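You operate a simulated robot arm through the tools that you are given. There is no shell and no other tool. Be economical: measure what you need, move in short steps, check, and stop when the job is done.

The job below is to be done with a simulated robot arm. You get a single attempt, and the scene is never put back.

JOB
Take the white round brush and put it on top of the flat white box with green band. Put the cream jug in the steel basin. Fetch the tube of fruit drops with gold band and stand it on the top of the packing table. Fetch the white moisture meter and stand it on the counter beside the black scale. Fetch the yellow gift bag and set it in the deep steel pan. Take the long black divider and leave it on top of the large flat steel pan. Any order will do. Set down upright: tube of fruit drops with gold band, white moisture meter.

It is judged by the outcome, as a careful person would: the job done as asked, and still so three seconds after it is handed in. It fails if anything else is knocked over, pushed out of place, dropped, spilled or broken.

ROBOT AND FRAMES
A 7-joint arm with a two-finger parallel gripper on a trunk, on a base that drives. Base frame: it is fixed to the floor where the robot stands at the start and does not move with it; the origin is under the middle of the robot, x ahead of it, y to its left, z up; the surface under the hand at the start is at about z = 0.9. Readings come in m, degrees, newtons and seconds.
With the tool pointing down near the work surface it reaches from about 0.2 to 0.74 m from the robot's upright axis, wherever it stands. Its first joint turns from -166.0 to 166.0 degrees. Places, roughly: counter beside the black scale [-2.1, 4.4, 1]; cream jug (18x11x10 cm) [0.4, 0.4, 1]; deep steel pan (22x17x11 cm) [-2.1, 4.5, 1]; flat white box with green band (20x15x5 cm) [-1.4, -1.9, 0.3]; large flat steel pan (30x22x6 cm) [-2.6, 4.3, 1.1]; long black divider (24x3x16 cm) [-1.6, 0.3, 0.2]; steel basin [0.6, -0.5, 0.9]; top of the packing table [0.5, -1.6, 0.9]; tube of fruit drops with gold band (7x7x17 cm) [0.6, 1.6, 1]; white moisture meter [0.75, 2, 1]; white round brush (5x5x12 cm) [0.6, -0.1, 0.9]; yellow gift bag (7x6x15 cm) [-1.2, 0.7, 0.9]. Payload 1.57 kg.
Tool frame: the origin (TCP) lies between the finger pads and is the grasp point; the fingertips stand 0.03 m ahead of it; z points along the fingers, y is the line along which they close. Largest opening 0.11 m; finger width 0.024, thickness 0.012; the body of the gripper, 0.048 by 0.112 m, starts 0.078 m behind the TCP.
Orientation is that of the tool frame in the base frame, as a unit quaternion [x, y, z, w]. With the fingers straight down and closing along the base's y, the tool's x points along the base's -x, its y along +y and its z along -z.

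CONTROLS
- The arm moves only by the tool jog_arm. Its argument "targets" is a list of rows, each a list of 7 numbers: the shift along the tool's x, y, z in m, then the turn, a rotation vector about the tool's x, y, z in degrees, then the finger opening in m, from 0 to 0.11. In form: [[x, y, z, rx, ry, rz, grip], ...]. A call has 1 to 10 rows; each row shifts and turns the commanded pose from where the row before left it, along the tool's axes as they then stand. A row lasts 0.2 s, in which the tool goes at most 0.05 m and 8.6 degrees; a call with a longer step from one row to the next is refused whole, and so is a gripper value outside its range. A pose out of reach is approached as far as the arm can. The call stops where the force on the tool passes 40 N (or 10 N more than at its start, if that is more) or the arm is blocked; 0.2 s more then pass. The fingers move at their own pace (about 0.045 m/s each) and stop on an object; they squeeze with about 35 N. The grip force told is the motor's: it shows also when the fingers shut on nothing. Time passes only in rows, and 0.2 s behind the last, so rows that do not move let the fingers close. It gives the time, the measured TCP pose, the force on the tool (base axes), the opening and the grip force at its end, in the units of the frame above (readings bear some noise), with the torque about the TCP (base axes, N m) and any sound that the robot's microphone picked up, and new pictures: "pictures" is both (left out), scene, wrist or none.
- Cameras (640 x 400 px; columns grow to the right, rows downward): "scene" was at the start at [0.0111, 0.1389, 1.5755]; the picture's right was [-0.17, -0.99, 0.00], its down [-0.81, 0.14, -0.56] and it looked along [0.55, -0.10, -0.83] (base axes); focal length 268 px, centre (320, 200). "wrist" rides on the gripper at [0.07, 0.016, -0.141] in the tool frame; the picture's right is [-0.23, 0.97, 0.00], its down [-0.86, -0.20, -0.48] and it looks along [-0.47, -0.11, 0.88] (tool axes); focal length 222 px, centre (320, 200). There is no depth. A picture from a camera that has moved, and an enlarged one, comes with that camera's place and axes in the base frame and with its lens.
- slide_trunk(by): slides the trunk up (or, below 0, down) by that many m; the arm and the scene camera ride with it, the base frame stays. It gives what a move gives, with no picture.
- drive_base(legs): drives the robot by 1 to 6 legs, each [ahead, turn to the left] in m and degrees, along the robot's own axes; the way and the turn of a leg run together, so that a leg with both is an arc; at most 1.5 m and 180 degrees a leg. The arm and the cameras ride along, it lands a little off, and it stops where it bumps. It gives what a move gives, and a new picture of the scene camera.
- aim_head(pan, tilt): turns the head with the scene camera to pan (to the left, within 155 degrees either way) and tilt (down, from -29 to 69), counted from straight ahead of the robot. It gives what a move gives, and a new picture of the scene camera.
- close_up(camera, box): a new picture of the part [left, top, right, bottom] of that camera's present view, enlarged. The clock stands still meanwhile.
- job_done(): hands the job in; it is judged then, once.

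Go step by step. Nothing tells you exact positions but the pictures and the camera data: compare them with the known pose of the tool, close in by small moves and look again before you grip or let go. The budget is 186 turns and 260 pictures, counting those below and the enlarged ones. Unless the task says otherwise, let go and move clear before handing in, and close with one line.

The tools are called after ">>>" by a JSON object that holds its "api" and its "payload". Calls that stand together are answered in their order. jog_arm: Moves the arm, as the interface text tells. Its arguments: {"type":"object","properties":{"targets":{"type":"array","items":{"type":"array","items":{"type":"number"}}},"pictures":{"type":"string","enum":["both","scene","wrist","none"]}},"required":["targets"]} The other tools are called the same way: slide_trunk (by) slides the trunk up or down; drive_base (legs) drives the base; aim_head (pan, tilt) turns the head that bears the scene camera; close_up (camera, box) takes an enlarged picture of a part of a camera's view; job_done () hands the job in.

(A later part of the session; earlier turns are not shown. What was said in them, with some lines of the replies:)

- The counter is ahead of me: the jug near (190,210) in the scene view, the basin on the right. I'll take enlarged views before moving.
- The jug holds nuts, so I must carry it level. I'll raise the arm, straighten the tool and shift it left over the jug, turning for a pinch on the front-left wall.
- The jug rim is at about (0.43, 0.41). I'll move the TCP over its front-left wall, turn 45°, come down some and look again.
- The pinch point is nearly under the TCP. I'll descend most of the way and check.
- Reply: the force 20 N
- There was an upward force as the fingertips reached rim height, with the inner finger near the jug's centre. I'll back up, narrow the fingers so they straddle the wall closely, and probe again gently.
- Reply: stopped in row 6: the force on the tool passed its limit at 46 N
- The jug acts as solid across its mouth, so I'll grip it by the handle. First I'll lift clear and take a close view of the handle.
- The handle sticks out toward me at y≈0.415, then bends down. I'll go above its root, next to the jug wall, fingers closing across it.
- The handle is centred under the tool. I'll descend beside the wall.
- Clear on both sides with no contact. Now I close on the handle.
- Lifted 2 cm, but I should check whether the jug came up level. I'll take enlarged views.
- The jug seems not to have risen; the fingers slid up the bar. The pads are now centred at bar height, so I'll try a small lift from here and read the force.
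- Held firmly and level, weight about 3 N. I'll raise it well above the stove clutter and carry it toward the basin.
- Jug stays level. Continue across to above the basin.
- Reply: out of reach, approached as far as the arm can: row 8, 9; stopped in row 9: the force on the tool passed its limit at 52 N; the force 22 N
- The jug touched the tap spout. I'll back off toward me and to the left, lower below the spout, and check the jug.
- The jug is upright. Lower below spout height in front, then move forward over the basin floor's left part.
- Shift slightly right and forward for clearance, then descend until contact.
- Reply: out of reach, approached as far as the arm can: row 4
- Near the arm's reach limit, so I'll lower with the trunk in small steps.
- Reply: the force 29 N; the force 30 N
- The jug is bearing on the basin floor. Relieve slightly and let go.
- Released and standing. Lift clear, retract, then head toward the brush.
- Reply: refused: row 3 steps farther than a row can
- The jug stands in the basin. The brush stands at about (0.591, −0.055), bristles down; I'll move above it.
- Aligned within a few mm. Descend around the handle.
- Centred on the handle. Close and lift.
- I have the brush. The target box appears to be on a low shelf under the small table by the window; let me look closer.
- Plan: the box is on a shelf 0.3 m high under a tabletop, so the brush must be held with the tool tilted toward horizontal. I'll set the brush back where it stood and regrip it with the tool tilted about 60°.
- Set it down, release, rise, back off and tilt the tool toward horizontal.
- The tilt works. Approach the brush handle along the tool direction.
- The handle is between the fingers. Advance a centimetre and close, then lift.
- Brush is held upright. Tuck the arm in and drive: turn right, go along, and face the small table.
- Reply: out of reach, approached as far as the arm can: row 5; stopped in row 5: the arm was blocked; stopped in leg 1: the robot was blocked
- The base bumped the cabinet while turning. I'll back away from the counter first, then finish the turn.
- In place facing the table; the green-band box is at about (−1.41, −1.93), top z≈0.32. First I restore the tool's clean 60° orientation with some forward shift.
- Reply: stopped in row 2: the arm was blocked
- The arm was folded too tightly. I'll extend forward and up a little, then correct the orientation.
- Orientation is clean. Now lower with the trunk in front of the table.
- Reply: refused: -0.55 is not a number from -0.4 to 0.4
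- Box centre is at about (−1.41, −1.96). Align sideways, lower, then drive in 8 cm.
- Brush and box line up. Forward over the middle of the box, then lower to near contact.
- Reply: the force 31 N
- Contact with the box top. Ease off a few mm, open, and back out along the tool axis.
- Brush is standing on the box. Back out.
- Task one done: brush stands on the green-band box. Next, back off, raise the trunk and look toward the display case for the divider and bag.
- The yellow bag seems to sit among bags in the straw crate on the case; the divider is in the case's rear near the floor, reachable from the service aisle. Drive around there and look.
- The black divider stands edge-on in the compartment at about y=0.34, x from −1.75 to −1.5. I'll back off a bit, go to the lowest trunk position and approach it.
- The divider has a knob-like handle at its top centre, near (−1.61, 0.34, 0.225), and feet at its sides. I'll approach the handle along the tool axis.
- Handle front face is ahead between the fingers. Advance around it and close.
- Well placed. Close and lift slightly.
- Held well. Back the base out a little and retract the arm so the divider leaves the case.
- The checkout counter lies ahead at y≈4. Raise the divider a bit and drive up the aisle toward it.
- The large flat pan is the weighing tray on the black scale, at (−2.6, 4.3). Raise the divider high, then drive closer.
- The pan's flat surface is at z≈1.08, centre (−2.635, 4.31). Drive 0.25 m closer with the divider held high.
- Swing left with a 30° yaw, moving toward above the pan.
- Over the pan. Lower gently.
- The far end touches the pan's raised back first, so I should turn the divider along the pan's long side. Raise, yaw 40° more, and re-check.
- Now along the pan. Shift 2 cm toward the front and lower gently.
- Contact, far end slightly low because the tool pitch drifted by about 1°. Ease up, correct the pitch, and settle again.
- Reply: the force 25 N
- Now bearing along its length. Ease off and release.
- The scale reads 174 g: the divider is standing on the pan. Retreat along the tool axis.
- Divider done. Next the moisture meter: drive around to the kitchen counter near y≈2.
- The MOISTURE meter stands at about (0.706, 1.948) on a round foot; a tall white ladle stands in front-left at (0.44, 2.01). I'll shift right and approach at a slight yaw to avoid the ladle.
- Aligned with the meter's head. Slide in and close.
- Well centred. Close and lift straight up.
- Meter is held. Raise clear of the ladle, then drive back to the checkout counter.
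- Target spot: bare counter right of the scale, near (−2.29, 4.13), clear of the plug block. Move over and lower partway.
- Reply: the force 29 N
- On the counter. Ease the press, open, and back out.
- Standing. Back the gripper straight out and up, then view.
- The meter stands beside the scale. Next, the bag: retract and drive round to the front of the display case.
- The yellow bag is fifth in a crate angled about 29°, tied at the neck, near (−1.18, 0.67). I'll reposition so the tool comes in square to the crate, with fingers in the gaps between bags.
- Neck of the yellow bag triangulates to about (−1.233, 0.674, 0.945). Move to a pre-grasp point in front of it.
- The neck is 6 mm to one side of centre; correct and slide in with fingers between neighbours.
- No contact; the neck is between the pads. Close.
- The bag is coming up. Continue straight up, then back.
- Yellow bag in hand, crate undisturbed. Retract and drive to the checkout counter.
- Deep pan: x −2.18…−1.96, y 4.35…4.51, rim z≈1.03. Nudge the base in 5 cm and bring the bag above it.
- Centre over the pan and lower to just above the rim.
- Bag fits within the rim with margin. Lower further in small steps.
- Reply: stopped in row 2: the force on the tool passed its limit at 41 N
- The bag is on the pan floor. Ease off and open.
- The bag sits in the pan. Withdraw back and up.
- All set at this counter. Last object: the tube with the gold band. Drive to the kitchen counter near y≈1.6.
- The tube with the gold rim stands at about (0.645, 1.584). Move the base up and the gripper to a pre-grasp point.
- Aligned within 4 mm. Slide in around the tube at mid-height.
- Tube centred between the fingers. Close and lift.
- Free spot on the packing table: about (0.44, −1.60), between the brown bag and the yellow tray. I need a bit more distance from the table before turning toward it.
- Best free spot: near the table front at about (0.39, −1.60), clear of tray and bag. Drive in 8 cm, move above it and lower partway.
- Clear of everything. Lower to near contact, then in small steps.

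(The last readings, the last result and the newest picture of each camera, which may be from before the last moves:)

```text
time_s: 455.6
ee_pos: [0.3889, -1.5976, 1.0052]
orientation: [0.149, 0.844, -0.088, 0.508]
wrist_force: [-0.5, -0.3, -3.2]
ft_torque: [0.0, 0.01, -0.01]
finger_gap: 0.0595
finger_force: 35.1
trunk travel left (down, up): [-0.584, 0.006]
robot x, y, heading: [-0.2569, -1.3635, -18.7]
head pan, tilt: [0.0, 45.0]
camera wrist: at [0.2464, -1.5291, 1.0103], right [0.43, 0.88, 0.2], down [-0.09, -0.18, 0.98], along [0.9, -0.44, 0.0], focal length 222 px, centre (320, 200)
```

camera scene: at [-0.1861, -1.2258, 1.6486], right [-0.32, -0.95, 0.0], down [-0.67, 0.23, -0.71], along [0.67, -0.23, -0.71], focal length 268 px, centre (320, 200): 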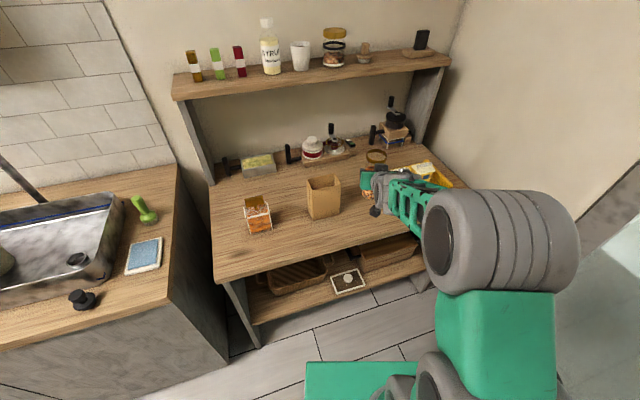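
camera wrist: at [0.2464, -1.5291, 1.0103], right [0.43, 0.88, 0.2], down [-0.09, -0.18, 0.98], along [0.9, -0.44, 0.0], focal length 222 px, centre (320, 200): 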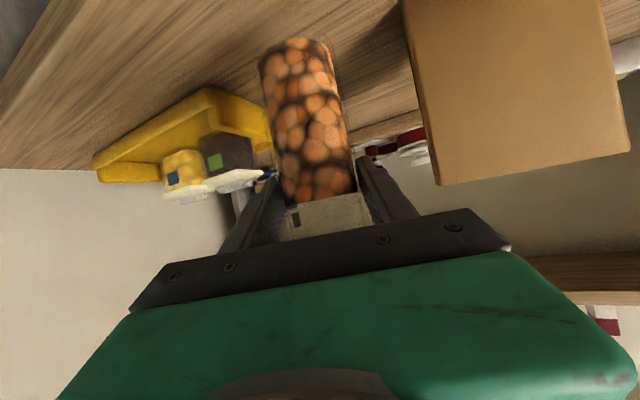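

>>> {"api": "jog_arm", "payload": {"targets": [[0.0044, 0, 0.0023, 0, 0, 0, 0.02], [0, 0, 0, 0, 0, 0, 0.02]], "pictures": "none"}}

>>> {"api": "jog_arm", "payload": {"targets": [[0.0044, 0, 0.0023, 0, 0, 0, 0.02], [0, 0, 0, 0, 0, 0, 0.02]], "pictures": "none"}}

>>> {"api": "jog_arm", "payload": {"targets": [[0.0044, 0, 0.0023, 0, 0, 0, 0.02], [0, 0, 0, 0, 0, 0, 0.02]], "pictures": "none"}}

```text
time_s: 456.2
ee_pos: [0.3886, -1.5971, 1.0001]
orientation: [0.15, 0.844, -0.088, 0.507]
wrist_force: [-0.7, -1.1, -2.8]
ft_torque: [0.02, -0.01, 0.0]
finger_gap: 0.0594
finger_force: 35.4
trunk travel left (down, up): [-0.584, 0.006]
robot x, y, heading: [-0.2568, -1.3625, -18.9]
head pan, tilt: [0.0, 45.0]
```

```text
time_s: 456.8
ee_pos: [0.3893, -1.5975, 0.9951]
orientation: [0.149, 0.844, -0.087, 0.507]
wrist_force: [0.5, 0.0, -2.5]
ft_torque: [-0.02, 0.02, 0.01]
finger_gap: 0.0596
finger_force: 35.5
trunk travel left (down, up): [-0.584, 0.006]
robot x, y, heading: [-0.2614, -1.3625, -18.7]
head pan, tilt: [0.0, 45.0]
```

```text
time_s: 457.4
ee_pos: [0.3888, -1.5971, 0.9917]
orientation: [0.149, 0.844, -0.087, 0.508]
wrist_force: [0.2, 0.1, -2.4]
ft_torque: [0.02, -0.01, 0.03]
finger_gap: 0.0596
finger_force: 35.0
trunk travel left (down, up): [-0.584, 0.006]
robot x, y, heading: [-0.2553, -1.3628, -18.7]
head pan, tilt: [0.0, 45.0]
```

>>> {"api": "jog_arm", "payload": {"targets": [[0.0044, 0, 0.0023, 0, 0, 0, 0.02], [0, 0, 0, 0, 0, 0, 0.02]], "pictures": "none"}}

>>> {"api": "jog_arm", "payload": {"targets": [[0.0044, 0, 0.0023, 0, 0, 0, 0.02], [0, 0, 0, 0, 0, 0, 0.02]], "pictures": "none"}}

>>> {"api": "close_up", "payload": {"camera": "scene", "box": [310, 120, 450, 240]}}

```text
time_s: 458.0
ee_pos: [0.3884, -1.5966, 0.9861]
orientation: [0.149, 0.844, -0.087, 0.507]
wrist_force: [0.0, 0.1, -2.1]
ft_torque: [0.01, -0.03, 0.0]
finger_gap: 0.0591
finger_force: 34.6
trunk travel left (down, up): [-0.584, 0.006]
robot x, y, heading: [-0.2564, -1.3622, -18.6]
head pan, tilt: [0.0, 45.0]
```

```text
time_s: 458.6
ee_pos: [0.3885, -1.599, 0.9821]
orientation: [0.15, 0.844, -0.088, 0.508]
wrist_force: [-0.1, 0.0, -2.7]
ft_torque: [-0.02, 0.02, 0.0]
finger_gap: 0.0594
finger_force: 34.6
trunk travel left (down, up): [-0.584, 0.006]
robot x, y, heading: [-0.2564, -1.3649, -18.6]
head pan, tilt: [0.0, 45.0]
```

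```text
3.33 times, centred on (380, 180) of scene
camera zoom: at [-0.1866, -1.2256, 1.6486], right [-0.32, -0.95, 0.0], down [-0.67, 0.23, -0.71], along [0.67, -0.23, -0.71], focal length 892 px, centre (120, 267)
```

zoom: 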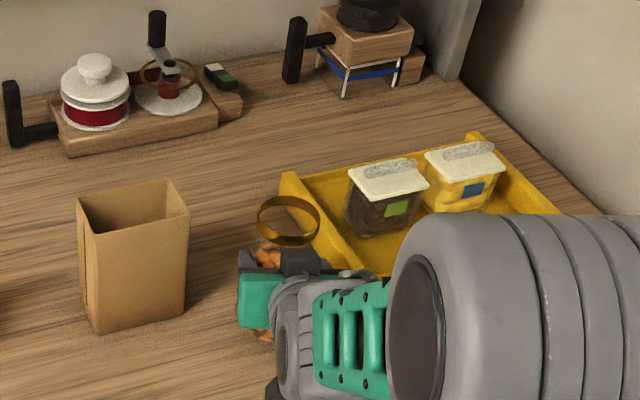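

>>> {"api": "jog_arm", "payload": {"targets": [[0.0044, 0, 0.0023, 0, 0, 0, 0.02], [0.0044, 0, 0.0023, 0, 0, 0, 0.02]], "pictures": "none"}}

>>> {"api": "jog_arm", "payload": {"targets": [[0.0044, 0, 0.0023, 0, 0, 0, 0.02], [0.0044, 0, 0.0023, 0, 0, 0, 0.02]], "pictures": "wrist"}}

```text
time_s: 459.2
ee_pos: [0.3887, -1.5966, 0.9704]
orientation: [0.149, 0.844, -0.087, 0.507]
wrist_force: [-0.2, 0.2, -3.3]
ft_torque: [0.0, 0.0, -0.02]
finger_gap: 0.0595
finger_force: 35.3
trunk travel left (down, up): [-0.584, 0.006]
robot x, y, heading: [-0.2568, -1.3637, -18.8]
head pan, tilt: [0.0, 45.0]
```

```text
time_s: 459.8
ee_pos: [0.3887, -1.597, 0.9627]
orientation: [0.15, 0.843, -0.088, 0.509]
wrist_force: [-1.4, -0.3, 5.5]
ft_torque: [-0.09, 0.35, -0.04]
finger_gap: 0.0595
finger_force: 35.2
trunk travel left (down, up): [-0.584, 0.006]
robot x, y, heading: [-0.2589, -1.3628, -18.9]
head pan, tilt: [0.0, 45.0]
camera wrist: at [0.2466, -1.5279, 0.9669], right [0.43, 0.88, 0.2], down [-0.09, -0.18, 0.98], along [0.9, -0.44, 0.0], focal length 222 px, centre (320, 200)
```

wrist: 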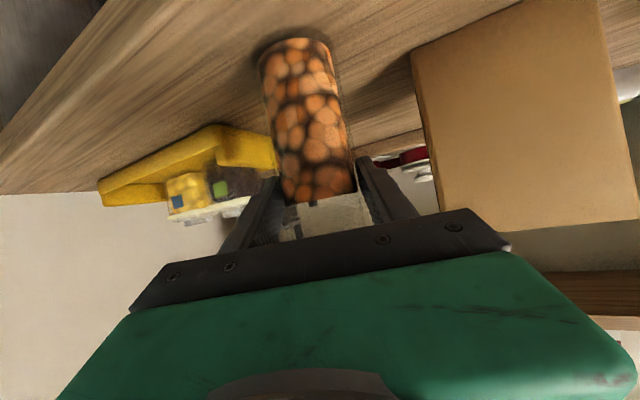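

Contact with the table. Press in 3 mm to seat it flat, then release.

>>> {"api": "jog_arm", "payload": {"targets": [[0.0027, 0, 0.0014, 0, 0, 0, 0.02], [0, 0, 0, 0, 0, 0, 0.02], [0, 0, 0, 0, 0, 0, 0.065], [0, 0, 0, 0, 0, 0, 0.085], [0, 0, 0, 0, 0, 0, 0.09]], "pictures": "wrist"}}

```text
time_s: 461.0
ee_pos: [0.3889, -1.5968, 0.9578]
orientation: [0.15, 0.844, -0.088, 0.507]
wrist_force: [-1.4, -0.6, 0.2]
ft_torque: [0.01, 0.02, -0.04]
finger_gap: 0.0901
finger_force: 0.1
trunk travel left (down, up): [-0.584, 0.006]
robot x, y, heading: [-0.2572, -1.3633, -18.6]
head pan, tilt: [0.0, 45.0]
camera wrist: at [0.246, -1.5284, 0.9627], right [0.43, 0.88, 0.2], down [-0.09, -0.18, 0.98], along [0.9, -0.44, 0.0], focal length 222 px, centre (320, 200)
```

wrist: 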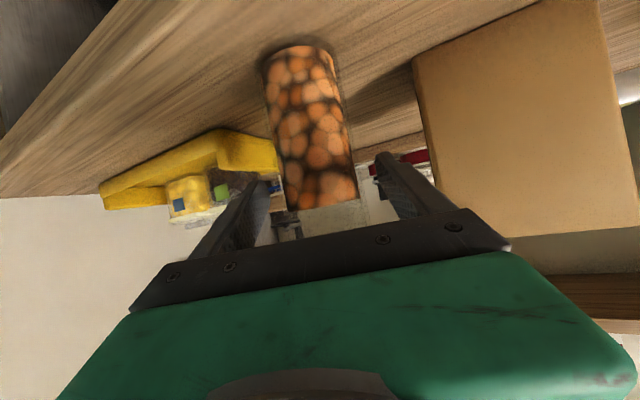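

Standing free. Withdraw along the tool axis and look.

>>> {"api": "jog_arm", "payload": {"targets": [[0, 0, -0.03, 0, 0, 0, 0.09], [0, 0, -0.045, 0, 0, 0, 0.09], [0, 0, -0.045, 0, 0, 0, 0.09], [0, 0, -0.045, 0, 0, 0, 0.09], [-0.03, 0, -0.035, 0, 0, 0, 0.09]], "pictures": "scene"}}

>>> {"api": "close_up", "payload": {"camera": "scene", "box": [270, 120, 470, 260]}}

```text
time_s: 462.2
ee_pos: [0.2329, -1.5436, 1.0796]
orientation: [0.15, 0.844, -0.088, 0.508]
wrist_force: [0.0, 0.8, -0.5]
ft_torque: [-0.01, 0.0, -0.02]
finger_gap: 0.09
finger_force: 0.0
trunk travel left (down, up): [-0.584, 0.006]
robot x, y, heading: [-0.2568, -1.3652, -18.7]
head pan, tilt: [0.0, 45.0]
camera scene: at [-0.1876, -1.2252, 1.6485], right [-0.32, -0.95, 0.0], down [-0.67, 0.23, -0.71], along [0.67, -0.23, -0.71], focal length 268 px, centre (320, 200)
```

scene: 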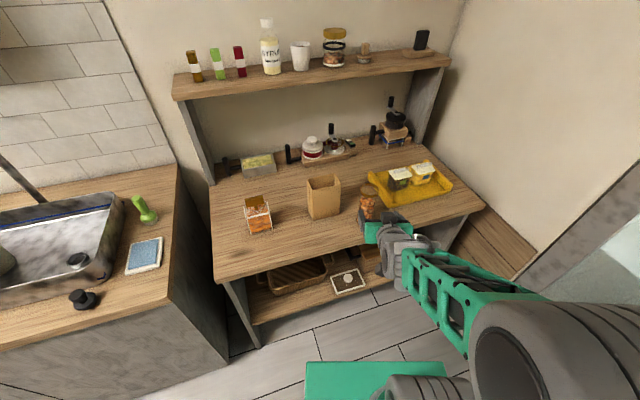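

```text
2.86 times, centred on (370, 190) of scene
camera zoom: at [-0.1876, -1.2252, 1.6485], right [-0.32, -0.95, 0.0], down [-0.67, 0.23, -0.71], along [0.67, -0.23, -0.71], focal length 764 px, centre (177, 229)
```

zoom: 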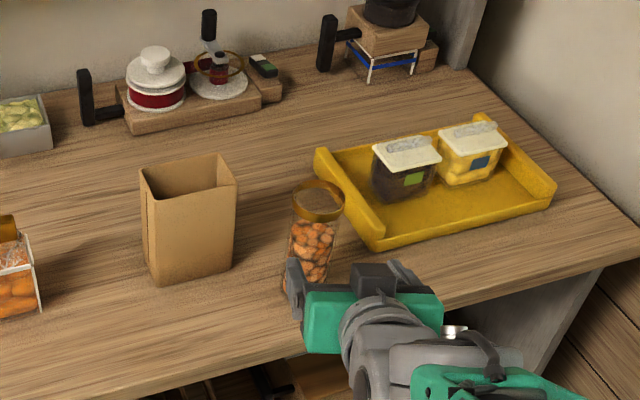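

The tube stands upright on the packing table, and the jug, brush, divider, meter and bag were all seen in place. The gripper is clear, so I'm handing in.

>>> {"api": "job_done", "payload": {}}

```text
The job is handed in.
```

I moved all six items to where you asked. The tube of fruit drops and the moisture meter are standing upright, and I saw nothing else knocked over or moved in the pictures. While I carried the jug to the basin it bumped the tap, but it stayed upright.
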